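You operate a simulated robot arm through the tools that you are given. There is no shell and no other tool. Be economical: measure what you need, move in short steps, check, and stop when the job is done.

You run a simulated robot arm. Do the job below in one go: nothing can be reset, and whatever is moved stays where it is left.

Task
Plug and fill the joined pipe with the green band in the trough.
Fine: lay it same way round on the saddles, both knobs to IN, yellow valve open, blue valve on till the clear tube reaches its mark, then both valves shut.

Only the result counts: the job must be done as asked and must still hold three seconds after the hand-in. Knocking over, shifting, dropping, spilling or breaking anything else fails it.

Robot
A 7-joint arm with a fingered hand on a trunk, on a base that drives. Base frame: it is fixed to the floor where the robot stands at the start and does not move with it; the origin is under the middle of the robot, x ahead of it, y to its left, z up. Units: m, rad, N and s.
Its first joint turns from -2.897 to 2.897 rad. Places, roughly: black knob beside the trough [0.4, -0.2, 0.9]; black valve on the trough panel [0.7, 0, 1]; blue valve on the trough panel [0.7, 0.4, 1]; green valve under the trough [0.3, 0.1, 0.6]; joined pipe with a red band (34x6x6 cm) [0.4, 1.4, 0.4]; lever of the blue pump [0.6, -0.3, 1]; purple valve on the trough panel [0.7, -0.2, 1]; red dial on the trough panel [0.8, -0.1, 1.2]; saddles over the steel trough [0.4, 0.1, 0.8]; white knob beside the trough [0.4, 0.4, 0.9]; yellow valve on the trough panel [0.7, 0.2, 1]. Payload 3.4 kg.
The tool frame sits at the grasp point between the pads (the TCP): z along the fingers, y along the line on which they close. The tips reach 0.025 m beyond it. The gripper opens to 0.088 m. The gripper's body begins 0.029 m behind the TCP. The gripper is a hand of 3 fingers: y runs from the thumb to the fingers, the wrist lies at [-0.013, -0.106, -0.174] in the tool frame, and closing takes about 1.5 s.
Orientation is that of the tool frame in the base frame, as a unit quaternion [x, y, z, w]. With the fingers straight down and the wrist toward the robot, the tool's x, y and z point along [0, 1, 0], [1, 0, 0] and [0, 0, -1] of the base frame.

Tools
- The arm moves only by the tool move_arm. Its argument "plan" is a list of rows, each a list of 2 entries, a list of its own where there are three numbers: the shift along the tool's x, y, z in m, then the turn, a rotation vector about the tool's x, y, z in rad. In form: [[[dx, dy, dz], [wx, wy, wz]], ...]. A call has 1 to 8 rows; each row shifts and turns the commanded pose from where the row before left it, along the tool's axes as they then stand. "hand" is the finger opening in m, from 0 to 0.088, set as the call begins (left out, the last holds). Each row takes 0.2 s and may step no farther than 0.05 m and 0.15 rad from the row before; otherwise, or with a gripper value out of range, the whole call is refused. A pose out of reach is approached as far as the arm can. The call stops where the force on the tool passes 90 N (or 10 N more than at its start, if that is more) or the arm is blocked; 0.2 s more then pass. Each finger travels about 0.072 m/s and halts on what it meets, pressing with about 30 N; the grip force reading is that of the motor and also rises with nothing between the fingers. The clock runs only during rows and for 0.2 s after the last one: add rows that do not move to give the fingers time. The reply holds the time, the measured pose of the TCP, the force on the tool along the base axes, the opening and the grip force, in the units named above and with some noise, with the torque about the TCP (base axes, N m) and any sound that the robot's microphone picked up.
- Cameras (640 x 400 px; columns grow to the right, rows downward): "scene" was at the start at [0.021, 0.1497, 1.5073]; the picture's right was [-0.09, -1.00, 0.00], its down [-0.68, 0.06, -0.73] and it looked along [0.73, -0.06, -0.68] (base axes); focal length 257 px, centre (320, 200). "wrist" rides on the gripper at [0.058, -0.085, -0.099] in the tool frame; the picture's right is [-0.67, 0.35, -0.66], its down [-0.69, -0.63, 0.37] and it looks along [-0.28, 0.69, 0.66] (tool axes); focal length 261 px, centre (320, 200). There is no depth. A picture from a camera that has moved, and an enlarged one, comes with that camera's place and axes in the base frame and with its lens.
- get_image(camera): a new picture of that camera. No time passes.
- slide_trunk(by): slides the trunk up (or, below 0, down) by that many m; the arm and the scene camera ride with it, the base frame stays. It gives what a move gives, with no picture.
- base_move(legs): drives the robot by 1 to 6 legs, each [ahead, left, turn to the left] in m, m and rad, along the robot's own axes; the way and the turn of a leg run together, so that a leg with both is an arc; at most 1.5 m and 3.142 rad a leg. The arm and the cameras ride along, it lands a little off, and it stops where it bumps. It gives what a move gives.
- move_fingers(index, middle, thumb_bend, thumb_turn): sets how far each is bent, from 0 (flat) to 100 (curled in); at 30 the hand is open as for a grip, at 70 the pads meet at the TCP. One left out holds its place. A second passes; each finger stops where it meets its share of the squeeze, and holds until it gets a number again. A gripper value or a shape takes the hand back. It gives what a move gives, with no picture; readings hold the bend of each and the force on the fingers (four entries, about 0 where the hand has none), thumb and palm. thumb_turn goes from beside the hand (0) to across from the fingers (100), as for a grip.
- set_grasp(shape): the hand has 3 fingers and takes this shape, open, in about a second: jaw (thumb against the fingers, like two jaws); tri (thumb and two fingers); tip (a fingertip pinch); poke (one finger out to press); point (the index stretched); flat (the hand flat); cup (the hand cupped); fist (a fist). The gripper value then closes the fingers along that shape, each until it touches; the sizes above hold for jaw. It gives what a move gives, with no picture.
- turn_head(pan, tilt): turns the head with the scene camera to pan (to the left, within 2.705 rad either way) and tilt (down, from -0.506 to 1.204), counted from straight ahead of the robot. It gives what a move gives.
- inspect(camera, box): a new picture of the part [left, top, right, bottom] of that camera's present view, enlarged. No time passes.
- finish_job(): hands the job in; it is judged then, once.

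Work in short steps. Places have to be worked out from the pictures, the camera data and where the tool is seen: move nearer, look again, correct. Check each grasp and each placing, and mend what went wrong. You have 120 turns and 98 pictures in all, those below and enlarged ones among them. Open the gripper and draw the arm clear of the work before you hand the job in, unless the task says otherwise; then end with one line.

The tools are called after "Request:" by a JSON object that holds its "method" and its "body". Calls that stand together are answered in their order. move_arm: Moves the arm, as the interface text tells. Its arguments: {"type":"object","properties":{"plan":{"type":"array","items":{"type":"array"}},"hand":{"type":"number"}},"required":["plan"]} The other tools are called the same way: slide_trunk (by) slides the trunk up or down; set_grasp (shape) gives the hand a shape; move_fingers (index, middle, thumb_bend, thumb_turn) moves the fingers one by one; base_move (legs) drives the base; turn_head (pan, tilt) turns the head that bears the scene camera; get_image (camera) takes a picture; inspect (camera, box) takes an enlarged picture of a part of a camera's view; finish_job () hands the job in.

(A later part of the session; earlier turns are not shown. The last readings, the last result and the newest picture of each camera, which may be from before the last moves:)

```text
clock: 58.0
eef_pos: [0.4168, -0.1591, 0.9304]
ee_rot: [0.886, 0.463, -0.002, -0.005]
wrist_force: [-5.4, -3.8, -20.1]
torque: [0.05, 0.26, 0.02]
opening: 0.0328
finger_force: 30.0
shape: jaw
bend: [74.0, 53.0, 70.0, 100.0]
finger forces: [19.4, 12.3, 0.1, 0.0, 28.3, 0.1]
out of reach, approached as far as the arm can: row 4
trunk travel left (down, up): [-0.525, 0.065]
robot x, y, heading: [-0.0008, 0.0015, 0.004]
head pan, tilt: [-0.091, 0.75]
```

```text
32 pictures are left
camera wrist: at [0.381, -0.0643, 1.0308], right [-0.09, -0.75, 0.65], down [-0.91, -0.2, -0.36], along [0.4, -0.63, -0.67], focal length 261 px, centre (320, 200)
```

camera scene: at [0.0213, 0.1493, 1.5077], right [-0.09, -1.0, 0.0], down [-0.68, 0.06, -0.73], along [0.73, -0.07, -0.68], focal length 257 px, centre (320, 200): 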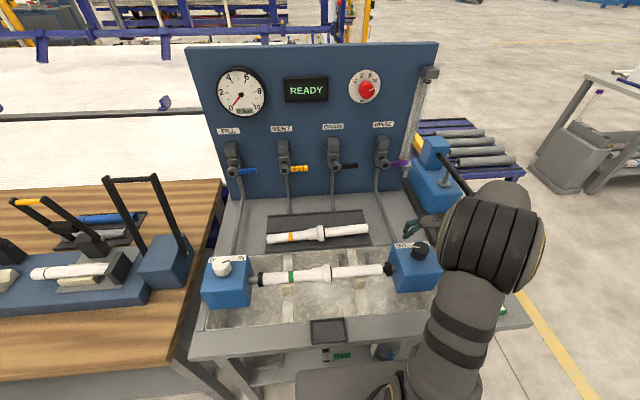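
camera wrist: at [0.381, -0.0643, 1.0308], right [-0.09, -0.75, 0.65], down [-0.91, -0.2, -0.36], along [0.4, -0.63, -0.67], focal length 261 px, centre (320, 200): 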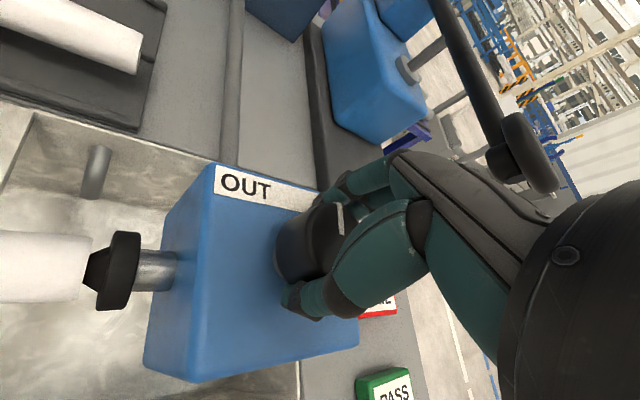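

Arm limit reached after 1.55 rad. I release, rise, turn back and regrip.

Request:
{"method": "move_arm", "body": {"plan": [[[0, 0, 0], [0, 0, 0]], [[0, 0, 0], [0, 0, 0]], [[0, 0, 0], [0, 0, 0]], [[0, 0, 0], [0, 0, 0]], [[0, 0, -0.02], [0, 0, 0]], [[0, 0, -0.03], [0, 0, -0.1]], [[0, 0, 0], [0, 0, -0.145]], [[0, 0, 0], [0, 0, -0.145]]], "hand": 0.088}}

Request:
{"method": "move_arm", "body": {"plan": [[[0, 0, 0], [0, 0, -0.145]], [[0, 0, 0], [0, 0, -0.145]], [[0, 0, 0], [0, 0, -0.145]], [[0, 0, 0], [0, 0, -0.145]], [[0, 0, 0], [0, 0, -0.145]], [[0, 0, 0], [0, 0, -0.145]], [[0, 0, 0], [0, 0, -0.145]], [[0, 0, 0], [0, 0, -0.145]]]}}

Request:
{"method": "get_image", "body": {"camera": "wrist"}}

```text
clock: 59.8
eef_pos: [0.418, -0.1593, 0.9804]
ee_rot: [0.779, 0.628, 0.0, -0.004]
wrist_force: [0.0, -0.2, -1.0]
torque: [-0.01, -0.05, 0.0]
opening: 0.0875
finger_force: 0.0
shape: jaw
bend: [30.0, 30.0, 30.0, 98.0]
finger forces: [0.0, 0.0, 0.0, 0.0, 0.0, 0.0]
trunk travel left (down, up): [-0.525, 0.065]
robot x, y, heading: [-0.001, 0.0004, -0.005]
head pan, tilt: [-0.091, 0.75]
```

```text
clock: 61.6
eef_pos: [0.4179, -0.1598, 0.9819]
ee_rot: [0.307, 0.952, 0.001, -0.003]
wrist_force: [0.2, -0.5, 0.4]
torque: [-0.04, 0.0, 0.0]
opening: 0.0876
finger_force: 0.0
shape: jaw
bend: [30.0, 30.0, 30.0, 98.0]
finger forces: [0.1, 0.1, 0.0, 0.0, 0.0, 0.0]
trunk travel left (down, up): [-0.525, 0.065]
robot x, y, heading: [0.0, -0.0017, 0.001]
head pan, tilt: [-0.091, 0.75]
```

```text
31 pictures are left
camera wrist: at [0.3212, -0.1951, 1.081], right [0.75, -0.11, 0.65], down [0.19, -0.91, -0.37], along [0.63, 0.4, -0.66], focal length 261 px, centre (320, 200)
```

wrist: 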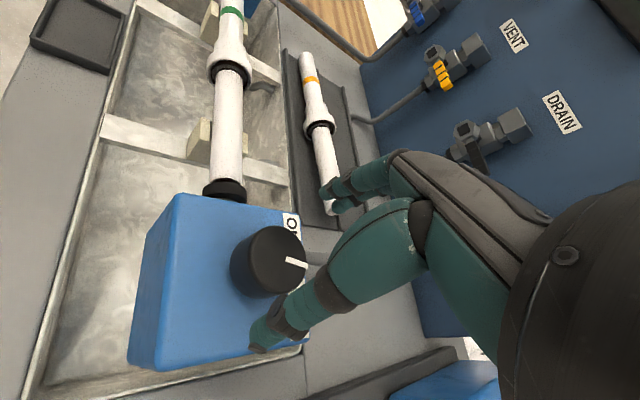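

Half way. I pre-turn slightly more, lower, close, and turn again.

Request:
{"method": "move_arm", "body": {"plan": [[[0, 0, 0.017], [0, 0, -0.1]], [[0, 0, 0.017], [0, 0, 0]], [[0, 0, 0.017], [0, 0, 0]], [[0, 0, 0], [0, 0, 0]]]}}

Request:
{"method": "move_arm", "body": {"plan": [[[0, 0, 0], [0, 0, 0]], [[0, 0, 0], [0, 0, 0]], [[0, 0, 0], [0, 0, 0]], [[0, 0, 0], [0, 0, 0]], [[0, 0, 0], [0, 0, 0]], [[0, 0, 0], [0, 0, 0]]], "hand": 0.02}}

Request:
{"method": "move_arm", "body": {"plan": [[[0, 0, 0], [0, 0, 0.14]], [[0, 0, 0], [0, 0, 0.14]], [[0, 0, 0], [0, 0, 0.14]], [[0, 0, 0], [0, 0, 0.14]], [[0, 0, 0], [0, 0, 0.14]], [[0, 0, 0], [0, 0, 0.14]], [[0, 0, 0], [0, 0, 0.14]], [[0, 0, 0], [0, 0, 0]]]}}

Request:
{"method": "move_arm", "body": {"plan": [[[0, 0, 0], [0, 0, 0.13]], [[0, 0, 0], [0, 0, 0.13]], [[0, 0, 0], [0, 0, 0.13]], [[0, 0, 0], [0, 0, 0.13]], [[0, 0, 0], [0, 0, 0.1]], [[0, 0, 0], [0, 0, 0]]]}}

Request:
{"method": "get_image", "body": {"camera": "wrist"}}

```text
clock: 62.6
eef_pos: [0.417, -0.1585, 0.9288]
ee_rot: [0.259, 0.966, 0.002, -0.004]
wrist_force: [-0.7, -0.5, -0.1]
torque: [0.0, 0.03, 0.0]
opening: 0.0877
finger_force: 0.1
shape: jaw
bend: [30.0, 30.0, 30.0, 98.0]
finger forces: [0.1, 0.0, 0.0, 0.0, 0.0, 0.1]
trunk travel left (down, up): [-0.525, 0.065]
robot x, y, heading: [-0.0003, -0.0009, 0.003]
head pan, tilt: [-0.091, 0.75]
```

```text
clock: 64.0
eef_pos: [0.4173, -0.1586, 0.9273]
ee_rot: [0.259, 0.966, 0.001, -0.005]
wrist_force: [-1.7, -0.8, -16.2]
torque: [-0.1, 0.06, 0.03]
opening: 0.0342
finger_force: 30.0
shape: jaw
bend: [74.0, 53.0, 71.0, 100.0]
finger forces: [18.9, 9.5, 0.0, 0.1, 28.1, 0.1]
trunk travel left (down, up): [-0.525, 0.065]
robot x, y, heading: [-0.0025, -0.0004, 0.001]
head pan, tilt: [-0.091, 0.75]
```

```text
clock: 65.8
eef_pos: [0.4174, -0.1587, 0.9295]
ee_rot: [0.684, 0.729, 0.0, -0.006]
wrist_force: [-6.2, -6.4, -20.0]
torque: [-0.1, 0.25, 0.0]
opening: 0.0332
finger_force: 30.2
shape: jaw
bend: [74.0, 53.0, 70.0, 100.0]
finger forces: [18.5, 10.3, 0.1, 0.0, 32.3, 0.0]
trunk travel left (down, up): [-0.525, 0.065]
robot x, y, heading: [0.004, -0.0001, -0.002]
head pan, tilt: [-0.091, 0.75]
```

```text
clock: 67.2
eef_pos: [0.4187, -0.1578, 0.9285]
ee_rot: [0.874, 0.486, -0.002, -0.005]
wrist_force: [-0.2, 3.7, -25.3]
torque: [0.29, 0.02, 0.44]
opening: 0.0298
finger_force: 29.8
shape: jaw
bend: [74.0, 54.0, 70.0, 100.0]
finger forces: [19.0, 9.8, 0.1, 0.0, 29.5, 0.0]
trunk travel left (down, up): [-0.525, 0.065]
robot x, y, heading: [0.0005, 0.0006, 0.006]
head pan, tilt: [-0.091, 0.75]
```

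```text
30 pictures are left
camera wrist: at [0.3769, -0.0648, 1.0293], right [-0.05, -0.76, 0.65], down [-0.9, -0.25, -0.36], along [0.43, -0.6, -0.67], focal length 261 px, centre (320, 200)
```

wrist: 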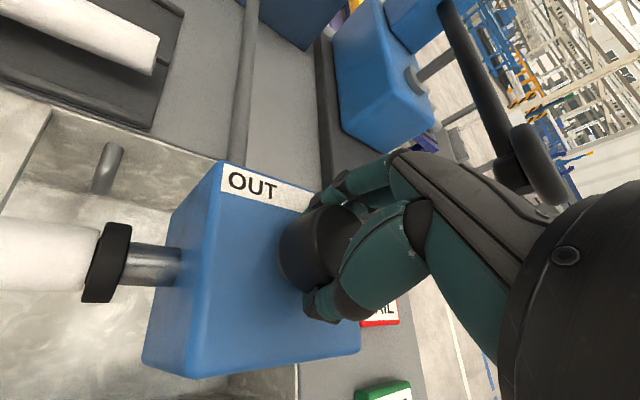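

Torque about vertical rose to 0.44, so the knob is near its end stop and the plug is seated in the pipe. I release, rise and look.

Request:
{"method": "move_arm", "body": {"plan": [[[0, 0, 0], [0, 0, 0]], [[0, 0, 0], [0, 0, 0]], [[0, 0, 0], [0, 0, 0]], [[0, 0, 0], [0, 0, 0]], [[0, 0, -0.02], [0, 0, 0]], [[0, 0, -0.03], [0, 0, -0.1]], [[0, 0, -0.04], [0, 0, -0.145]], [[0, 0, -0.04], [0, 0, -0.145]]], "hand": 0.088}}

Request:
{"method": "inspect", "body": {"camera": "wrist", "box": [40, 160, 360, 400]}}

Request:
{"method": "inspect", "body": {"camera": "scene", "box": [190, 220, 450, 340]}}

```text
clock: 69.0
eef_pos: [0.4181, -0.1599, 1.0597]
ee_rot: [0.763, 0.646, 0.0, -0.004]
wrist_force: [0.6, 0.6, 0.0]
torque: [0.01, 0.01, 0.02]
opening: 0.0873
finger_force: 0.2
shape: jaw
bend: [30.0, 30.0, 30.0, 98.0]
finger forces: [0.0, 0.0, 0.0, 0.0, 0.0, 0.0]
trunk travel left (down, up): [-0.525, 0.065]
robot x, y, heading: [0.0016, 0.0027, -0.001]
head pan, tilt: [-0.091, 0.75]
```

```text
1.67 times, centred on (200, 280) of wrist
camera zoom: at [0.3439, -0.09, 1.1604], right [0.24, -0.72, 0.65], down [-0.73, -0.57, -0.36], along [0.64, -0.39, -0.67], focal length 434 px, centre (520, 67)
```

zoom: 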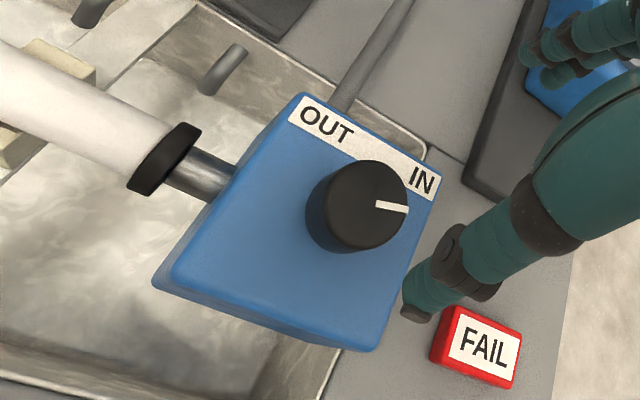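

```text
2.46 times, centred on (320, 280) of scene
camera zoom: at [0.0212, 0.1494, 1.5076], right [-0.09, -1.0, 0.0], down [-0.68, 0.06, -0.73], along [0.73, -0.07, -0.68], focal length 633 px, centre (320, 3)
```

zoom: 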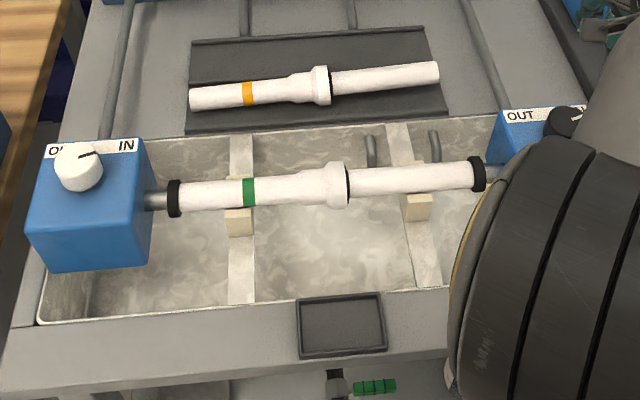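

Both plugs sit flush in the pipe ends, but the black pointer is some 15–19° short of IN. I regrip it and turn the remainder.

Request:
{"method": "move_arm", "body": {"plan": [[[0, 0, 0.035], [0, 0, -0.13]], [[0, 0, 0.035], [0, 0, -0.13]], [[0, 0, 0.02], [0, 0, -0.1]], [[0, 0, 0.02], [0, 0, 0]], [[0, 0, 0.02], [0, 0, 0]], [[0, 0, 0], [0, 0, 0]]]}}

Request:
{"method": "move_arm", "body": {"plan": [[[0, 0, 0], [0, 0, 0]], [[0, 0, 0], [0, 0, 0]], [[0, 0, 0], [0, 0, 0]], [[0, 0, 0], [0, 0, 0]], [[0, 0, 0], [0, 0, 0]], [[0, 0, 0], [0, 0, 0]]], "hand": 0.01}}

Request:
{"method": "move_arm", "body": {"plan": [[[0, 0, 0], [0, 0, 0.08]], [[0, 0, 0], [0, 0, 0.08]], [[0, 0, 0], [0, 0, 0.08]], [[0, 0, 0], [0, 0, 0.06]], [[0, 0, 0], [0, 0, 0]]]}}

```text
clock: 70.4
eef_pos: [0.4176, -0.1585, 0.9283]
ee_rot: [0.635, 0.773, 0.0, -0.004]
wrist_force: [-0.4, 0.1, 1.0]
torque: [-0.01, -0.02, 0.0]
opening: 0.0877
finger_force: 0.1
shape: jaw
bend: [30.0, 30.0, 30.0, 98.0]
finger forces: [0.1, 0.0, 0.1, 0.0, 0.1, 0.0]
trunk travel left (down, up): [-0.525, 0.065]
robot x, y, heading: [-0.0021, 0.0008, 0.001]
head pan, tilt: [-0.091, 0.75]
```

```text
clock: 71.8
eef_pos: [0.4175, -0.1578, 0.9277]
ee_rot: [0.635, 0.773, -0.001, -0.005]
wrist_force: [-5.5, -0.6, -18.0]
torque: [-0.05, 0.13, -0.05]
opening: 0.0333
finger_force: 29.9
shape: jaw
bend: [74.0, 54.0, 71.0, 100.0]
finger forces: [18.2, 8.6, 0.0, 0.0, 31.1, 0.0]
trunk travel left (down, up): [-0.525, 0.065]
robot x, y, heading: [-0.0003, -0.0, -0.001]
head pan, tilt: [-0.091, 0.75]
```

```text
clock: 73.0
eef_pos: [0.4167, -0.1567, 0.9287]
ee_rot: [0.743, 0.669, -0.002, -0.005]
wrist_force: [-6.8, 9.0, -25.4]
torque: [0.26, 0.13, 0.31]
opening: 0.0308
finger_force: 29.2
shape: jaw
bend: [74.0, 54.0, 70.0, 100.0]
finger forces: [19.2, 10.1, 0.0, 0.0, 34.1, 0.0]
trunk travel left (down, up): [-0.525, 0.065]
robot x, y, heading: [-0.0005, -0.0009, -0.003]
head pan, tilt: [-0.091, 0.75]
```

The torque rises again early, suggesting the stop. I release, rise, and look at the pointer.

Request:
{"method": "move_arm", "body": {"plan": [[[0, 0, 0], [0, 0, 0]], [[0, 0, 0], [0, 0, 0]], [[0, 0, 0], [0, 0, 0]], [[0, 0, 0], [0, 0, 0]], [[0, 0, -0.03], [0, 0, 0]], [[0, 0, -0.045], [0, 0, 0]], [[0, 0, -0.045], [0, 0, 0]], [[0, 0, 0], [0, 0, 0]]], "hand": 0.088}}

Request:
{"method": "inspect", "body": {"camera": "wrist", "box": [40, 160, 360, 400]}}

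```text
clock: 74.8
eef_pos: [0.4178, -0.156, 1.0467]
ee_rot: [0.742, 0.67, -0.002, -0.004]
wrist_force: [0.1, -0.3, 0.3]
torque: [-0.01, -0.03, -0.01]
opening: 0.0875
finger_force: 0.1
shape: jaw
bend: [30.0, 30.0, 30.0, 98.0]
finger forces: [0.1, 0.1, 0.0, 0.1, 0.0, 0.1]
trunk travel left (down, up): [-0.525, 0.065]
robot x, y, heading: [0.0016, 0.0025, -0.002]
head pan, tilt: [-0.091, 0.75]
```

```text
1.67 times, centred on (200, 280) of wrist
camera zoom: at [0.3403, -0.0912, 1.148], right [0.28, -0.71, 0.65], down [-0.7, -0.61, -0.36], along [0.66, -0.35, -0.67], focal length 434 px, centre (520, 67)
```

zoom: 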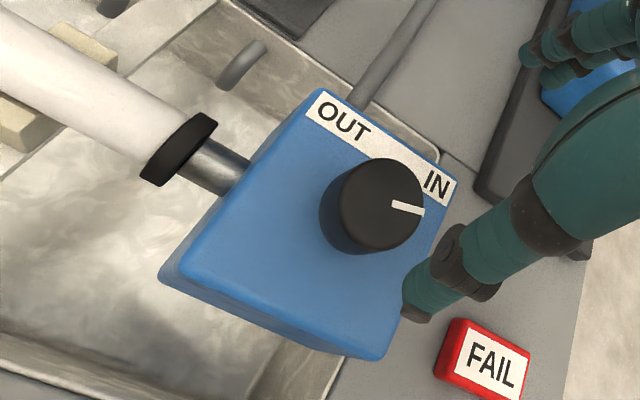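

The pointer is still ~15° short, the fingers slipping on the knob's rim. I regrip deeper and with another hand angle for more torque.

Request:
{"method": "move_arm", "body": {"plan": [[[0, 0, 0.035], [0, 0, -0.14]], [[0, 0, 0.035], [0, 0, -0.14]], [[0, 0, 0.02], [0, 0, -0.14]], [[0, 0, 0.02], [0, 0, -0.14]], [[0, 0, 0.013], [0, 0, 0]], [[0, 0, 0], [0, 0, 0]]]}}

Request:
{"method": "move_arm", "body": {"plan": [[[0, 0, 0], [0, 0, 0]], [[0, 0, 0], [0, 0, 0]], [[0, 0, 0], [0, 0, 0]], [[0, 0, 0], [0, 0, 0]], [[0, 0, 0], [0, 0, 0]], [[0, 0, 0], [0, 0, 0]]], "hand": 0.0}}

Request:
{"method": "move_arm", "body": {"plan": [[[0, 0, 0], [0, 0, 0.08]], [[0, 0, 0], [0, 0, 0.08]], [[0, 0, 0], [0, 0, 0.08]], [[0, 0, 0], [0, 0, 0.08]], [[0, 0, 0], [0, 0, 0]]]}}

Request:
{"method": "inspect", "body": {"camera": "wrist", "box": [160, 140, 420, 400]}}

```text
clock: 76.2
eef_pos: [0.4172, -0.1578, 0.9255]
ee_rot: [0.529, 0.849, 0.001, -0.004]
wrist_force: [-0.5, -0.3, 2.6]
torque: [0.06, -0.1, -0.01]
opening: 0.0877
finger_force: 0.0
shape: jaw
bend: [30.0, 30.0, 30.0, 98.0]
finger forces: [0.0, 2.5, 0.0, 0.0, 0.0, 0.0]
trunk travel left (down, up): [-0.525, 0.065]
robot x, y, heading: [0.0001, -0.0027, 0.003]
head pan, tilt: [-0.091, 0.75]
```

```text
clock: 77.6
eef_pos: [0.4159, -0.1575, 0.9262]
ee_rot: [0.53, 0.848, 0.001, -0.003]
wrist_force: [-6.9, -1.2, 3.1]
torque: [0.31, -0.36, -0.15]
opening: 0.0327
finger_force: 30.3
shape: jaw
bend: [73.0, 45.0, 71.0, 100.0]
finger forces: [50.2, 0.1, 0.0, 0.0, 35.3, 0.0]
trunk travel left (down, up): [-0.525, 0.065]
robot x, y, heading: [-0.0021, 0.0004, 0.004]
head pan, tilt: [-0.091, 0.75]
```

```text
clock: 78.8
eef_pos: [0.4167, -0.1561, 0.926]
ee_rot: [0.657, 0.754, -0.001, -0.004]
wrist_force: [-14.4, 12.1, -8.5]
torque: [0.45, -0.16, 0.28]
opening: 0.0296
finger_force: 29.7
shape: jaw
bend: [73.0, 45.0, 71.0, 100.0]
finger forces: [49.6, 0.1, 0.0, 0.1, 37.4, 0.0]
trunk travel left (down, up): [-0.525, 0.065]
robot x, y, heading: [0.0002, -0.0003, -0.002]
head pan, tilt: [-0.091, 0.75]
```

```text
1.54 times, centred on (290, 270) of wrist
camera zoom: at [0.3238, -0.1112, 1.0268], right [0.44, -0.62, 0.65], down [-0.53, -0.76, -0.37], along [0.72, -0.18, -0.67], focal length 401 px, centre (366, 92)
```

zoom: 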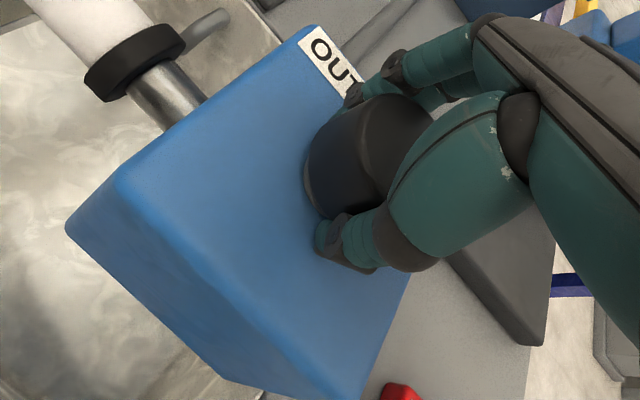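

Torque is 0.28; I keep turning another 0.4 rad with this firmer grip.

Request:
{"method": "move_arm", "body": {"plan": [[[0, 0, 0], [0, 0, 0.1]], [[0, 0, 0], [0, 0, 0.1]], [[0, 0, 0], [0, 0, 0.1]], [[0, 0, 0], [0, 0, 0.1]], [[0, 0, 0], [0, 0, 0]]]}}

Request:
{"method": "move_arm", "body": {"plan": [[[0, 0, 0], [0, 0, 0]], [[0, 0, 0], [0, 0, 0]], [[0, 0, 0], [0, 0, 0]], [[0, 0, 0], [0, 0, 0]], [[0, 0, -0.03], [0, 0, 0]], [[0, 0, -0.045], [0, 0, 0]], [[0, 0, -0.045], [0, 0, 0]], [[0, 0, 0], [0, 0, 0]]], "hand": 0.088}}

Request:
{"method": "inspect", "body": {"camera": "wrist", "box": [40, 160, 360, 400]}}

```text
clock: 80.0
eef_pos: [0.4167, -0.1544, 0.9266]
ee_rot: [0.794, 0.609, -0.003, -0.006]
wrist_force: [-8.2, 28.5, -21.0]
torque: [0.7, -0.29, 0.76]
opening: 0.0243
finger_force: 30.1
shape: jaw
bend: [73.0, 45.0, 71.0, 100.0]
finger forces: [64.9, 0.0, 0.1, 0.1, 36.5, 0.1]
trunk travel left (down, up): [-0.525, 0.065]
robot x, y, heading: [-0.0001, 0.002, -0.004]
head pan, tilt: [-0.091, 0.75]
```

```text
clock: 81.8
eef_pos: [0.4175, -0.1589, 1.0474]
ee_rot: [0.795, 0.607, -0.001, -0.003]
wrist_force: [-0.3, -0.2, 0.7]
torque: [0.02, 0.0, -0.02]
opening: 0.0875
finger_force: 0.0
shape: jaw
bend: [30.0, 30.0, 30.0, 98.0]
finger forces: [0.0, 0.1, 0.0, 0.0, 0.0, 0.1]
trunk travel left (down, up): [-0.525, 0.065]
robot x, y, heading: [0.0006, -0.0002, 0.001]
head pan, tilt: [-0.091, 0.75]
```

```text
1.67 times, centred on (200, 280) of wrist
camera zoom: at [0.3506, -0.0818, 1.1483], right [0.17, -0.74, 0.65], down [-0.79, -0.5, -0.36], along [0.59, -0.45, -0.67], focal length 434 px, centre (520, 67)
```

zoom: 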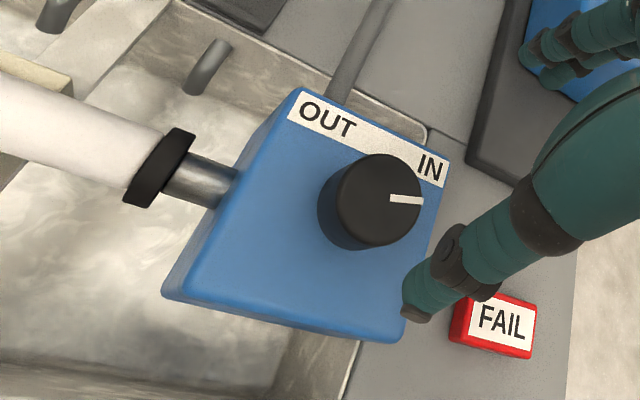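

The stop is firm at 0.76 N·m, so the plug is fully seated. I move the arm away and look at the whole rig, including the screen.

Request:
{"method": "move_arm", "body": {"plan": [[[0, 0, -0.045], [0, 0, -0.145]], [[0, 0, -0.045], [0, 0, -0.11]], [[-0.04, -0.02, 0], [0, 0, 0]], [[-0.04, -0.02, 0], [0, 0, 0]], [[0, 0, 0], [0, 0, 0]]]}}

Request:
{"method": "get_image", "body": {"camera": "scene"}}

Request:
{"method": "inspect", "body": {"camera": "scene", "box": [190, 220, 450, 320]}}

```text
clock: 83.0
eef_pos: [0.3794, -0.237, 1.1371]
ee_rot: [0.71, 0.704, 0.0, -0.003]
wrist_force: [-0.4, 1.0, 0.4]
torque: [0.01, 0.0, -0.01]
opening: 0.0877
finger_force: 0.1
shape: jaw
bend: [30.0, 30.0, 30.0, 98.0]
finger forces: [0.1, 0.0, 0.0, 0.0, 0.1, 0.0]
trunk travel left (down, up): [-0.525, 0.065]
robot x, y, heading: [0.0013, -0.0041, -0.005]
head pan, tilt: [-0.091, 0.75]
```

```text
24 pictures are left
camera scene: at [0.0211, 0.1494, 1.5077], right [-0.09, -1.0, 0.0], down [-0.68, 0.06, -0.73], along [0.73, -0.07, -0.68], focal length 257 px, centre (320, 200)
```

scene: 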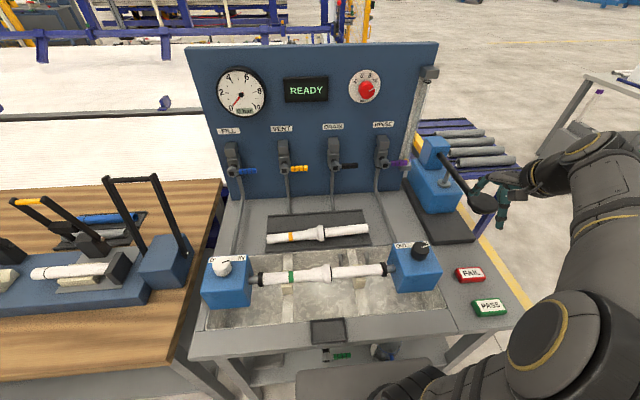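

```text
2.46 times, centred on (320, 270) of scene
camera zoom: at [0.0211, 0.1494, 1.5077], right [-0.09, -1.0, 0.0], down [-0.68, 0.06, -0.73], along [0.73, -0.07, -0.68], focal length 633 px, centre (320, 28)
```

zoom: 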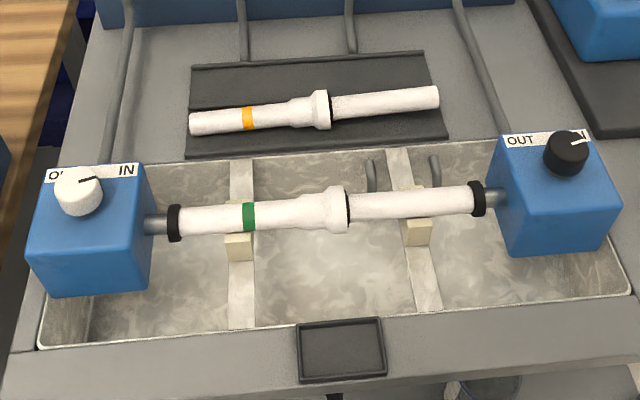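

Both plugs are pressed flush. I zoom on both knobs to compare their pointers.

Request:
{"method": "inspect", "body": {"camera": "scene", "box": [380, 230, 450, 280]}}

Request:
{"method": "inspect", "body": {"camera": "scene", "box": [200, 245, 270, 295]}}

```text
8.00 times, centred on (415, 255) of scene
camera zoom: at [0.0211, 0.1494, 1.5077], right [-0.09, -1.0, 0.0], down [-0.68, 0.06, -0.73], along [0.73, -0.07, -0.68], focal length 2056 px, centre (-440, -240)
```

zoom: 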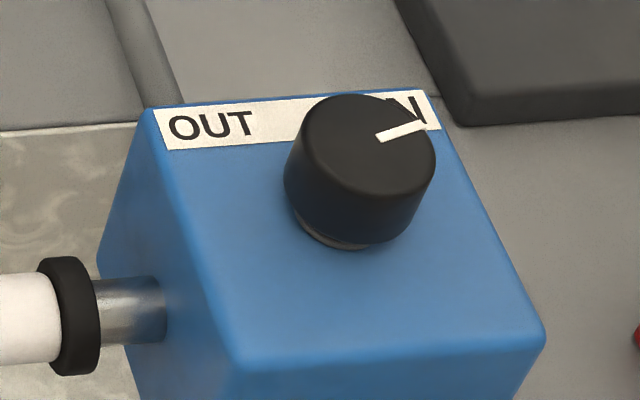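

```text
8.00 times, centred on (235, 270) of scene
camera zoom: at [0.0211, 0.1494, 1.5077], right [-0.09, -1.0, 0.0], down [-0.68, 0.06, -0.73], along [0.73, -0.07, -0.68], focal length 2056 px, centre (1000, -360)
```

zoom: 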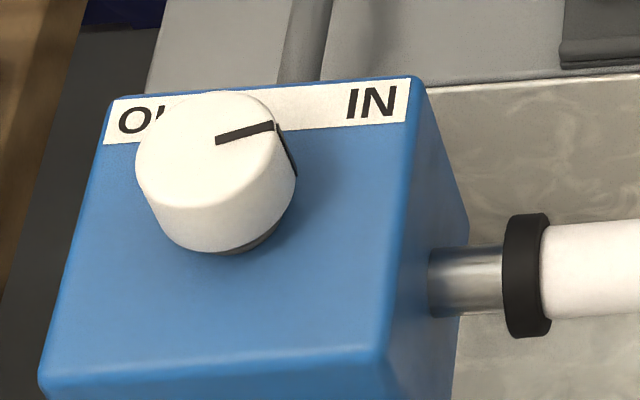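

Both pointers stand at the same angle in the same zoom, so both knobs are at their IN stops. Next, the yellow valve: its handle centre is near (0.726, 0.156, 0.998), pivot y≈0.205. I move in front of it and pitch the hand forward 0.9 rad.

Request:
{"method": "move_arm", "body": {"plan": [[[0.048, 0, 0], [0, 0, 0]], [[0.048, 0, 0], [0, 0, 0]], [[0.048, 0, 0], [0, 0, 0]], [[0.048, 0, 0], [0, 0, 0]], [[0.048, 0, 0], [0, 0, 0]], [[0.048, 0, 0], [0, 0, 0]], [[0.048, 0, 0], [0, 0, 0]], [[0.048, 0, 0], [0, 0, -0.01]]], "hand": 0.06}}

Request:
{"method": "move_arm", "body": {"plan": [[[0, 0.045, 0], [0, 0, 0]], [[0, 0.045, 0], [0, 0, 0]], [[0, 0, 0], [-0.15, 0, 0]], [[0, 0, 0], [-0.15, 0, 0]], [[0, 0, 0], [-0.15, 0, 0]], [[0, 0, 0], [-0.15, 0, 0]], [[0, 0, 0], [-0.15, 0, 0]], [[0, 0, 0], [-0.15, 0, 0]]]}}

Request:
{"method": "get_image", "body": {"camera": "wrist"}}

```text
clock: 84.8
eef_pos: [0.3815, 0.1478, 1.1359]
ee_rot: [0.707, 0.707, 0.001, -0.004]
wrist_force: [0.1, 1.1, 0.1]
torque: [0.0, -0.01, 0.0]
opening: 0.0607
finger_force: 0.0
shape: jaw
bend: [28.0, 37.0, 59.0, 99.0]
finger forces: [0.1, 0.0, 0.1, 0.0, 0.0, 0.0]
trunk travel left (down, up): [-0.525, 0.065]
robot x, y, heading: [0.0028, -0.0012, -0.001]
head pan, tilt: [-0.091, 0.75]
```

```text
clock: 86.5
eef_pos: [0.433, 0.2412, 1.0845]
ee_rot: [0.618, 0.732, 0.285, 0.043]
wrist_force: [-0.3, -0.8, 0.6]
torque: [0.02, 0.0, 0.03]
opening: 0.0602
finger_force: 0.1
shape: jaw
bend: [28.0, 38.0, 59.0, 99.0]
finger forces: [0.0, 0.0, 0.0, 0.1, 0.0, 0.0]
trunk travel left (down, up): [-0.525, 0.065]
robot x, y, heading: [0.0041, -0.0028, -0.002]
head pan, tilt: [-0.091, 0.75]
stopped in row 8: the arm was blocked; the commanded pose is now the measured one
```

```text
20 pictures are left
camera wrist: at [0.3038, 0.252, 1.1451], right [0.19, -0.83, 0.52], down [-0.24, -0.55, -0.8], along [0.95, 0.03, -0.31], focal length 261 px, centre (320, 200)
```

wrist: 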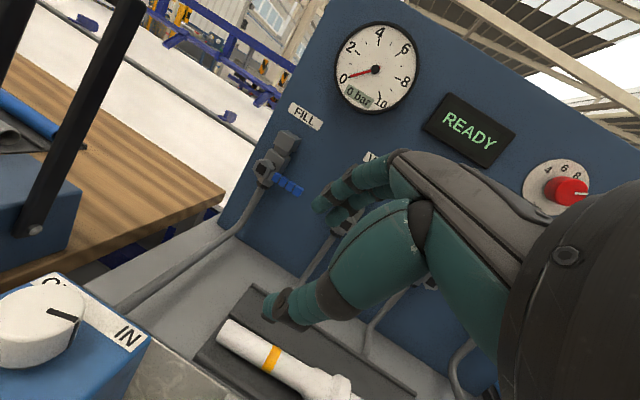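

The arm was blocked while pitching so close in (folded arm); nothing was touched. I go forward first with this orientation, then finish the rotation farther out.

Request:
{"method": "move_arm", "body": {"plan": [[[-0.0284, 0.0392, -0.002], [0, 0, 0]], [[-0.0284, 0.0392, -0.002], [0, 0, 0]], [[-0.0284, 0.0392, -0.002], [0, 0, 0]], [[-0.0284, 0.0392, -0.002], [0, 0, 0]], [[0, 0, 0], [0, 0, 0]]]}}

Request:
{"method": "move_arm", "body": {"plan": [[[0, 0, 0], [-0.105, -0.096, -0.001]], [[0, 0, 0], [-0.105, -0.096, -0.001]], [[0, 0, 0], [-0.105, -0.096, -0.001]], [[0, 0, 0], [-0.105, -0.096, -0.001]], [[0, 0, 0], [0, 0, 0]]]}}

Request:
{"method": "get_image", "body": {"camera": "wrist"}}

```text
clock: 87.7
eef_pos: [0.5973, 0.141, 1.1335]
ee_rot: [0.618, 0.731, 0.285, 0.045]
wrist_force: [0.0, 0.7, 0.7]
torque: [0.01, 0.04, -0.03]
opening: 0.0602
finger_force: 0.1
shape: jaw
bend: [28.0, 38.0, 59.0, 99.0]
finger forces: [0.0, 0.0, 0.1, 0.1, 0.0, 0.0]
trunk travel left (down, up): [-0.525, 0.065]
robot x, y, heading: [-0.0024, 0.0014, -0.001]
head pan, tilt: [-0.091, 0.75]
```

```text
clock: 88.8
eef_pos: [0.5943, 0.15, 1.1224]
ee_rot: [0.629, 0.674, 0.302, 0.243]
wrist_force: [0.2, 0.7, 0.4]
torque: [0.01, 0.03, -0.01]
opening: 0.0602
finger_force: 0.1
shape: jaw
bend: [28.0, 38.0, 59.0, 99.0]
finger forces: [0.0, 0.0, 0.1, 0.0, 0.1, 0.0]
out of reach, approached as far as the arm can: row 1, 2
trunk travel left (down, up): [-0.525, 0.065]
robot x, y, heading: [-0.0026, -0.0003, -0.0]
head pan, tilt: [-0.091, 0.75]
```

```text
19 pictures are left
camera wrist: at [0.4596, 0.196, 1.1355], right [-0.16, -0.72, 0.67], down [-0.12, -0.66, -0.74], along [0.98, -0.2, 0.02], focal length 261 px, centre (320, 200)
```

wrist: 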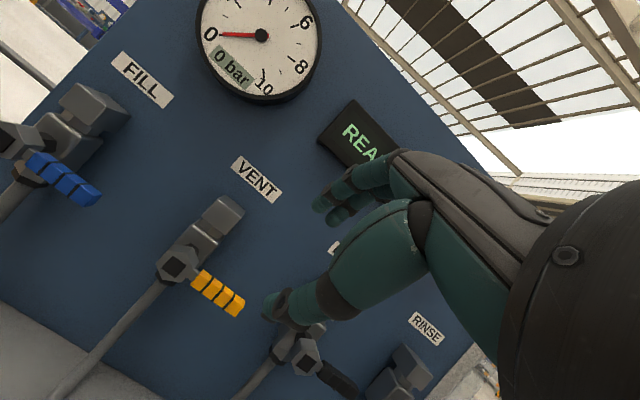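

Orientation is close to 45° pitch, good enough. The new view confirms the yellow handle at (0.726, 0.155, 1.00), pivot y 0.203. I approach along the finger axis by 60% and look.

Request:
{"method": "move_arm", "body": {"plan": [[[-0.0037, 0.001, 0.036], [0, 0, 0]], [[-0.0037, 0.001, 0.036], [0, 0, 0]], [[-0.0037, 0.001, 0.036], [0, 0, 0]], [[0, 0, 0], [0, 0, 0]]]}}

Request:
{"method": "get_image", "body": {"camera": "wrist"}}

```text
clock: 89.8
eef_pos: [0.6751, 0.1529, 1.0485]
ee_rot: [0.63, 0.674, 0.301, 0.242]
wrist_force: [0.6, 1.1, -1.2]
torque: [0.03, 0.0, -0.01]
opening: 0.06
finger_force: 0.0
shape: jaw
bend: [28.0, 38.0, 59.0, 99.0]
finger forces: [0.0, 0.0, 0.1, 0.0, 0.0, 0.1]
trunk travel left (down, up): [-0.525, 0.065]
robot x, y, heading: [0.0003, 0.0009, -0.004]
head pan, tilt: [-0.091, 0.75]
```

```text
18 pictures are left
camera wrist: at [0.539, 0.1978, 1.0618], right [-0.16, -0.72, 0.67], down [-0.12, -0.66, -0.74], along [0.98, -0.2, 0.02], focal length 261 px, centre (320, 200)
```

wrist: 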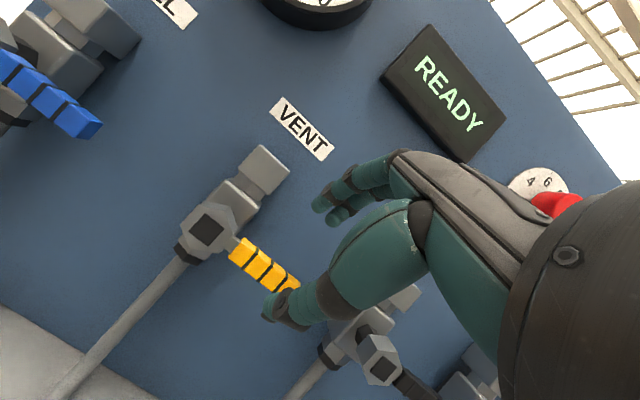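

The approach line keeps the bar between thumb and fingers. I go the remaining 7 cm.

Request:
{"method": "move_arm", "body": {"plan": [[[-0.0033, 0.0004, 0.023], [0, 0, 0]], [[-0.0033, 0.0004, 0.023], [0, 0, 0]], [[-0.0033, 0.0004, 0.022], [0, 0, 0]], [[0, 0, 0], [0, 0, 0]]]}}

Request:
{"method": "get_image", "body": {"camera": "wrist"}}

```text
clock: 90.8
eef_pos: [0.7224, 0.1503, 1.0008]
ee_rot: [0.629, 0.675, 0.301, 0.242]
wrist_force: [0.4, 0.5, 0.6]
torque: [-0.02, -0.02, 0.0]
opening: 0.06
finger_force: 0.1
shape: jaw
bend: [28.0, 38.0, 59.0, 99.0]
finger forces: [0.1, 0.0, 0.1, 0.1, 0.0, 0.0]
trunk travel left (down, up): [-0.525, 0.065]
robot x, y, heading: [-0.0013, -0.0002, -0.001]
head pan, tilt: [-0.091, 0.75]
```

```text
17 pictures are left
camera wrist: at [0.5869, 0.1948, 1.0136], right [-0.16, -0.72, 0.67], down [-0.12, -0.66, -0.74], along [0.98, -0.2, 0.02], focal length 261 px, centre (320, 200)
```

wrist: 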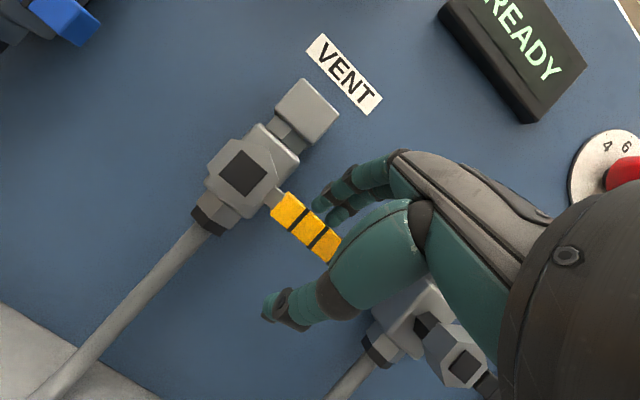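

The yellow bar lies between thumb and fingers; I close on it.

Request:
{"method": "move_arm", "body": {"plan": [[[0, 0, 0], [0, 0, 0]], [[0, 0, 0], [0, 0, 0]], [[0, 0, 0], [0, 0, 0]], [[0, 0, 0], [0, 0, 0]], [[0, 0, 0], [0, 0, 0]], [[0, 0, 0], [0, 0, 0]]], "hand": 0.005}}

Request:
{"method": "get_image", "body": {"camera": "wrist"}}

```text
clock: 92.2
eef_pos: [0.7219, 0.1504, 1.0016]
ee_rot: [0.629, 0.674, 0.301, 0.242]
wrist_force: [-0.1, 0.9, 0.0]
torque: [-0.03, 0.0, 0.0]
opening: 0.0052
finger_force: 0.1
shape: jaw
bend: [71.0, 66.0, 72.0, 100.0]
finger forces: [0.1, 0.0, 0.0, 0.1, 0.0, 0.0]
trunk travel left (down, up): [-0.525, 0.065]
robot x, y, heading: [0.0006, -0.0003, 0.004]
head pan, tilt: [-0.091, 0.75]
```

```text
16 pictures are left
camera wrist: at [0.5867, 0.1949, 1.0138], right [-0.16, -0.72, 0.67], down [-0.12, -0.66, -0.74], along [0.98, -0.2, 0.02], focal length 261 px, centre (320, 200)
```

wrist: 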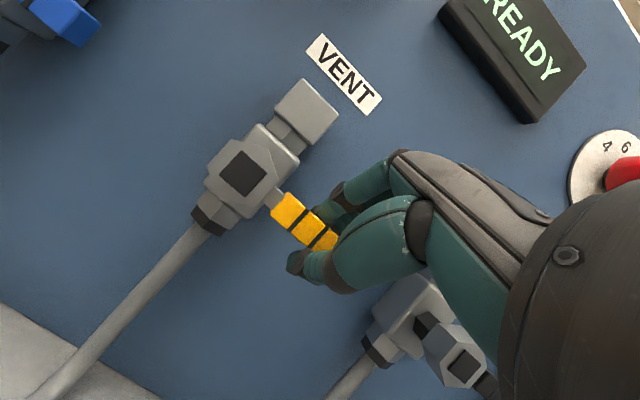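

The opening reads 0.005 with no force, so the bar isn't pinched. I zoom in to see whether the bar is in front of or behind the fingers.

Request:
{"method": "inspect", "body": {"camera": "wrist", "box": [250, 150, 410, 310]}}

```text
2.50 times, centred on (330, 230) of wrist
camera zoom: at [0.5867, 0.1949, 1.0138], right [-0.16, -0.72, 0.67], down [-0.12, -0.66, -0.74], along [0.98, -0.2, 0.02], focal length 652 px, centre (295, 125)
```

zoom: 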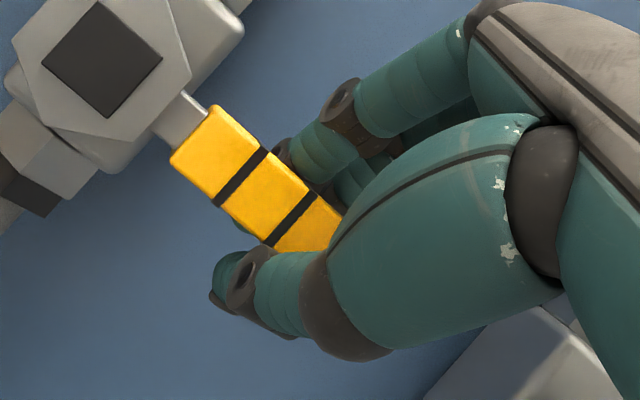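

The bar is nearer the palm than the pads: the fingers closed behind it. I open, back off 1.7 cm along the fingers, and close again.

Request:
{"method": "move_arm", "body": {"plan": [[[0, 0, 0], [0, 0, 0]], [[0, 0, 0], [0, 0, 0]], [[0, 0, 0], [0, 0, 0]], [[0, 0, 0], [0, 0, 0]], [[0, 0.002, -0.017], [0, 0, 0]], [[0, 0, 0], [0, 0, 0]]], "hand": 0.06}}

Request:
{"method": "move_arm", "body": {"plan": [[[0, 0, 0], [0, 0, 0]], [[0, 0, 0], [0, 0, 0]], [[0, 0, 0], [0, 0, 0]], [[0, 0, 0], [0, 0, 0]], [[0, 0, 0], [0, 0, 0]], [[0, 0, 0], [0, 0, 0]]], "hand": 0.005}}

```text
clock: 93.7
eef_pos: [0.7121, 0.1474, 1.0143]
ee_rot: [0.629, 0.675, 0.302, 0.241]
wrist_force: [-0.5, 0.0, 0.4]
torque: [-0.06, -0.01, 0.01]
opening: 0.0596
finger_force: 0.0
shape: jaw
bend: [28.0, 38.0, 60.0, 100.0]
finger forces: [0.1, 0.0, 0.0, 0.0, 0.1, 0.1]
trunk travel left (down, up): [-0.525, 0.065]
robot x, y, heading: [-0.0006, -0.0013, 0.003]
head pan, tilt: [-0.091, 0.75]
```

```text
clock: 95.0
eef_pos: [0.713, 0.1489, 1.0137]
ee_rot: [0.63, 0.674, 0.301, 0.243]
wrist_force: [4.3, 0.2, -3.3]
torque: [0.01, -0.04, 0.03]
opening: 0.0113
finger_force: 29.8
shape: jaw
bend: [73.0, 64.0, 74.0, 100.0]
finger forces: [15.8, 6.8, 0.0, 0.0, 24.8, 0.0]
trunk travel left (down, up): [-0.525, 0.065]
robot x, y, heading: [-0.0005, 0.0003, -0.007]
head pan, tilt: [-0.091, 0.75]
```

Pinched firmly (25 N). Now I swing the bar downward about its pivot, rotating the hand with it, 0.42 rad first.

Request:
{"method": "move_arm", "body": {"plan": [[[0.0001, -0.0054, 0.0054], [-0.0127, 0.0981, 0.0991]], [[0.0001, -0.0054, 0.0054], [-0.0127, 0.0981, 0.0991]], [[0.0001, -0.0054, 0.0054], [-0.0127, 0.0981, 0.0991]], [[0, 0, 0], [0, 0, 0]]]}}

Request:
{"method": "get_image", "body": {"camera": "wrist"}}

```text
clock: 96.0
eef_pos: [0.713, 0.1495, 0.996]
ee_rot: [0.666, 0.594, 0.438, 0.107]
wrist_force: [15.4, -7.5, 21.6]
torque: [-0.05, -0.25, -0.05]
opening: 0.0123
finger_force: 30.0
shape: jaw
bend: [73.0, 63.0, 81.0, 100.0]
finger forces: [27.0, 11.1, 0.1, 0.1, 14.4, 0.0]
trunk travel left (down, up): [-0.525, 0.065]
robot x, y, heading: [0.002, -0.0006, 0.002]
head pan, tilt: [-0.091, 0.75]
```

```text
14 pictures are left
camera wrist: at [0.5775, 0.1857, 1.0249], right [-0.16, -0.94, 0.31], down [-0.12, -0.3, -0.95], along [0.98, -0.19, -0.06], focal length 261 px, centre (320, 200)
```

wrist: 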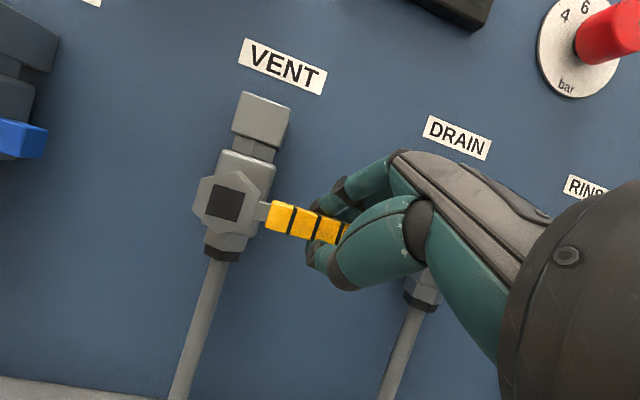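

The bar hardly yields downward (22 N resisting). I swing back and try upward 0.28 rad.

Request:
{"method": "move_arm", "body": {"plan": [[[0.0005, 0.0054, -0.0053], [0.0127, -0.0981, -0.0991]], [[0.0005, 0.0054, -0.0053], [0.0127, -0.0981, -0.0991]], [[0.0005, 0.0054, -0.0053], [0.0127, -0.0981, -0.0991]], [[0.0005, 0.0054, -0.0053], [0.0127, -0.0981, -0.0991]], [[0.0005, 0.0054, -0.0053], [0.0127, -0.0981, -0.0991]], [[0, 0, 0], [0, 0, 0]]]}}

Request:
{"method": "get_image", "body": {"camera": "wrist"}}

```text
clock: 97.5
eef_pos: [0.7151, 0.1515, 1.0262]
ee_rot: [0.588, 0.712, 0.202, 0.327]
wrist_force: [15.0, 11.7, -7.5]
torque: [-0.06, 0.17, 0.11]
opening: 0.0118
finger_force: 30.2
shape: jaw
bend: [73.0, 72.0, 81.0, 100.0]
finger forces: [24.1, 7.8, 0.0, 0.0, 17.1, 0.0]
trunk travel left (down, up): [-0.525, 0.065]
robot x, y, heading: [0.0026, 0.0036, 0.001]
head pan, tilt: [-0.091, 0.75]
```

```text
13 pictures are left
camera wrist: at [0.5793, 0.1972, 1.0262], right [-0.15, -0.51, 0.85], down [-0.12, -0.84, -0.53], along [0.98, -0.18, 0.07], focal length 261 px, centre (320, 200)
```

wrist: 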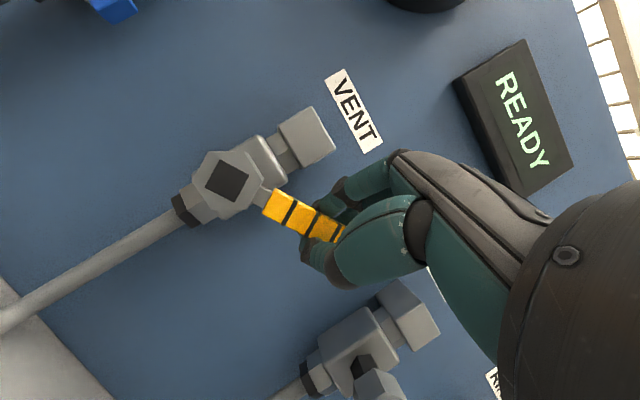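

It turns upward: the bar has risen ~0.45 rad. I continue upward 0.84 rad.

Request:
{"method": "move_arm", "body": {"plan": [[[0.0005, 0.0054, -0.0053], [0.0127, -0.0981, -0.0991]], [[0.0005, 0.0054, -0.0053], [0.0127, -0.0981, -0.0991]], [[0.0005, 0.0054, -0.0053], [0.0127, -0.0981, -0.0991]], [[0.0005, 0.0054, -0.0053], [0.0127, -0.0981, -0.0991]], [[0.0005, 0.0054, -0.0053], [0.0127, -0.0981, -0.0991]], [[0.0005, 0.0054, -0.0053], [0.0127, -0.0981, -0.0991]], [[0, 0, 0], [0, 0, 0]]]}}

Request:
{"method": "get_image", "body": {"camera": "wrist"}}

```text
clock: 99.0
eef_pos: [0.7168, 0.1773, 1.0594]
ee_rot: [0.402, 0.736, -0.103, 0.535]
wrist_force: [14.0, 9.5, -24.2]
torque: [-0.12, 0.33, 0.04]
opening: 0.0113
finger_force: 30.4
shape: jaw
bend: [74.0, 72.0, 81.0, 100.0]
finger forces: [21.7, 6.5, 0.0, 0.1, 16.2, 0.0]
trunk travel left (down, up): [-0.525, 0.065]
robot x, y, heading: [-0.0, 0.0013, 0.0]
head pan, tilt: [-0.091, 0.75]
```

```text
12 pictures are left
camera wrist: at [0.5803, 0.2076, 1.0249], right [-0.15, 0.29, 0.95], down [-0.11, -0.95, 0.28], along [0.98, -0.07, 0.18], focal length 261 px, centre (320, 200)
```

wrist: 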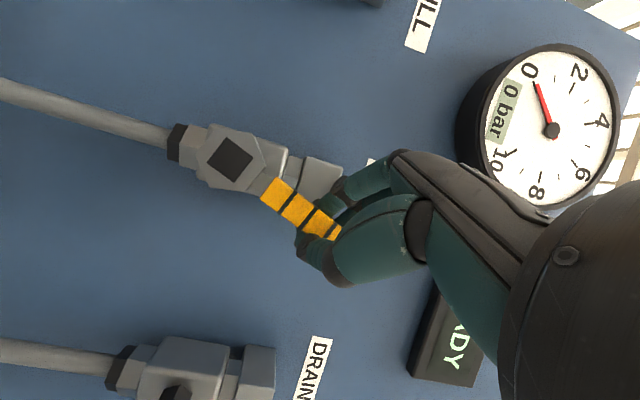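

About 23° remains to full vertical; I continue three more rows.

Request:
{"method": "move_arm", "body": {"plan": [[[0.0012, 0.0058, -0.005], [0.0127, -0.0981, -0.0991]], [[0.0012, 0.0058, -0.005], [0.0127, -0.0981, -0.0991]], [[0.0012, 0.0058, -0.005], [0.0127, -0.0981, -0.0991]], [[0, 0.003, -0.003], [0, 0, 0]], [[0, 0, 0], [0, 0, 0]]]}}

Request:
{"method": "get_image", "body": {"camera": "wrist"}}

```text
clock: 100.2
eef_pos: [0.7167, 0.2015, 1.0663]
ee_rot: [0.281, 0.697, -0.254, 0.609]
wrist_force: [13.3, -1.6, -22.1]
torque: [-0.05, 0.22, -0.04]
opening: 0.0111
finger_force: 29.9
shape: jaw
bend: [74.0, 72.0, 81.0, 100.0]
finger forces: [20.4, 6.3, 0.0, 0.0, 18.3, 0.0]
trunk travel left (down, up): [-0.525, 0.065]
robot x, y, heading: [-0.0013, 0.001, 0.001]
head pan, tilt: [-0.091, 0.75]
```

```text
11 pictures are left
camera wrist: at [0.5809, 0.2141, 1.0221], right [-0.15, 0.65, 0.74], down [-0.12, -0.76, 0.64], along [0.98, 0.01, 0.19], focal length 261 px, centre (320, 200)
```

wrist: 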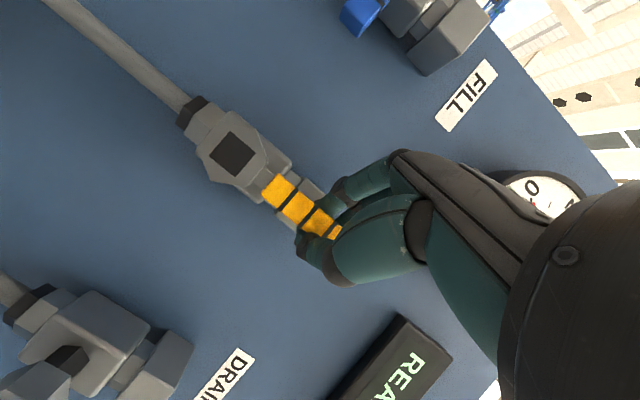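

The yellow bar is now in line with its pipe: VENT is open. I open the fingers slightly and back the hand straight away.

Request:
{"method": "move_arm", "body": {"plan": [[[0, 0, 0], [0, 0, 0]], [[0, 0, 0], [0, 0, 0]], [[0, -0.002, -0.015], [0, 0, 0]], [[0, -0.002, -0.025], [0, 0, 0]], [[0, 0, -0.035], [0, 0, 0]], [[0, 0, -0.035], [0, 0, 0]], [[0, 0, 0], [0, 0, 0]]], "hand": 0.035}}

Request:
{"method": "get_image", "body": {"camera": "wrist"}}

```text
clock: 101.8
eef_pos: [0.6335, 0.2763, 1.0842]
ee_rot: [0.282, 0.695, -0.253, 0.611]
wrist_force: [-0.3, 0.3, -0.3]
torque: [0.0, 0.02, -0.03]
opening: 0.035
finger_force: 0.0
shape: jaw
bend: [74.0, 49.0, 73.0, 100.0]
finger forces: [0.1, 0.0, 0.1, 0.0, 0.1, 0.0]
trunk travel left (down, up): [-0.525, 0.065]
robot x, y, heading: [-0.0009, 0.0015, 0.003]
head pan, tilt: [-0.091, 0.75]
```

```text
10 pictures are left
camera wrist: at [0.4966, 0.2886, 1.0398], right [-0.16, 0.65, 0.74], down [-0.12, -0.76, 0.64], along [0.98, 0.01, 0.2], focal length 261 px, centre (320, 200)
```

wrist: 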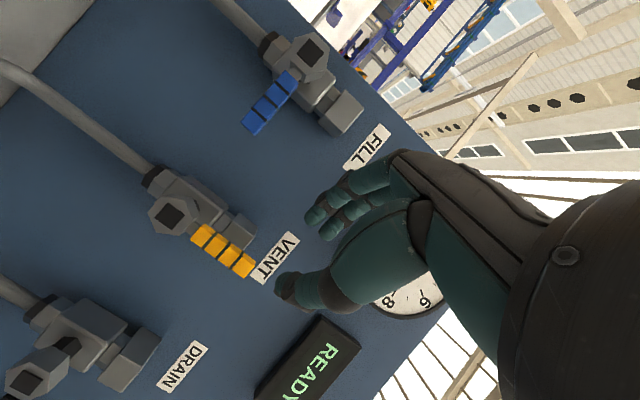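

Yellow stays open. I rotate the hand back to the earlier orientation and set up in front of the blue handle (≈(0.713, 0.320, 1.01)).

Request:
{"method": "move_arm", "body": {"plan": [[[0, 0, 0], [-0.0127, 0.0981, 0.0991]], [[0, 0, 0], [-0.0127, 0.0981, 0.0991]], [[0, 0, 0], [-0.0127, 0.0981, 0.0991]], [[0, 0, 0], [-0.0127, 0.0981, 0.0991]], [[0, 0, 0], [-0.0127, 0.0981, 0.0991]], [[0, 0, 0], [-0.0127, 0.0981, 0.0991]], [[0, 0, 0], [-0.0127, 0.0981, 0.0991]], [[0, 0, 0], [-0.0127, 0.0981, 0.0991]]], "hand": 0.06}}

Request:
{"method": "move_arm", "body": {"plan": [[[0, 0, 0], [-0.0127, 0.0981, 0.0991]], [[0, 0, 0], [-0.0127, 0.0981, 0.0991]], [[0, 0, 0], [-0.0127, 0.0981, 0.0991]], [[0.0332, 0.0059, -0.0016], [0, 0, 0]], [[0, 0, 0], [0, 0, 0]]]}}

```text
clock: 103.7
eef_pos: [0.6332, 0.2756, 1.0826]
ee_rot: [0.565, 0.723, 0.156, 0.367]
wrist_force: [1.4, 0.1, 0.5]
torque: [0.01, 0.0, -0.01]
opening: 0.0596
finger_force: 0.0
shape: jaw
bend: [28.0, 38.0, 60.0, 100.0]
finger forces: [0.1, 0.0, 0.1, 0.0, 0.0, 0.1]
trunk travel left (down, up): [-0.525, 0.065]
robot x, y, heading: [-0.002, -0.0022, 0.001]
head pan, tilt: [-0.091, 0.75]
```

```text
clock: 104.8
eef_pos: [0.6336, 0.3071, 1.0901]
ee_rot: [0.629, 0.674, 0.302, 0.241]
wrist_force: [0.1, 0.6, 0.4]
torque: [-0.01, 0.0, 0.02]
opening: 0.0595
finger_force: 0.0
shape: jaw
bend: [28.0, 38.0, 60.0, 100.0]
finger forces: [0.1, 0.1, 0.1, 0.0, 0.1, 0.1]
trunk travel left (down, up): [-0.525, 0.065]
robot x, y, heading: [-0.0007, -0.0005, -0.001]
head pan, tilt: [-0.091, 0.75]
```

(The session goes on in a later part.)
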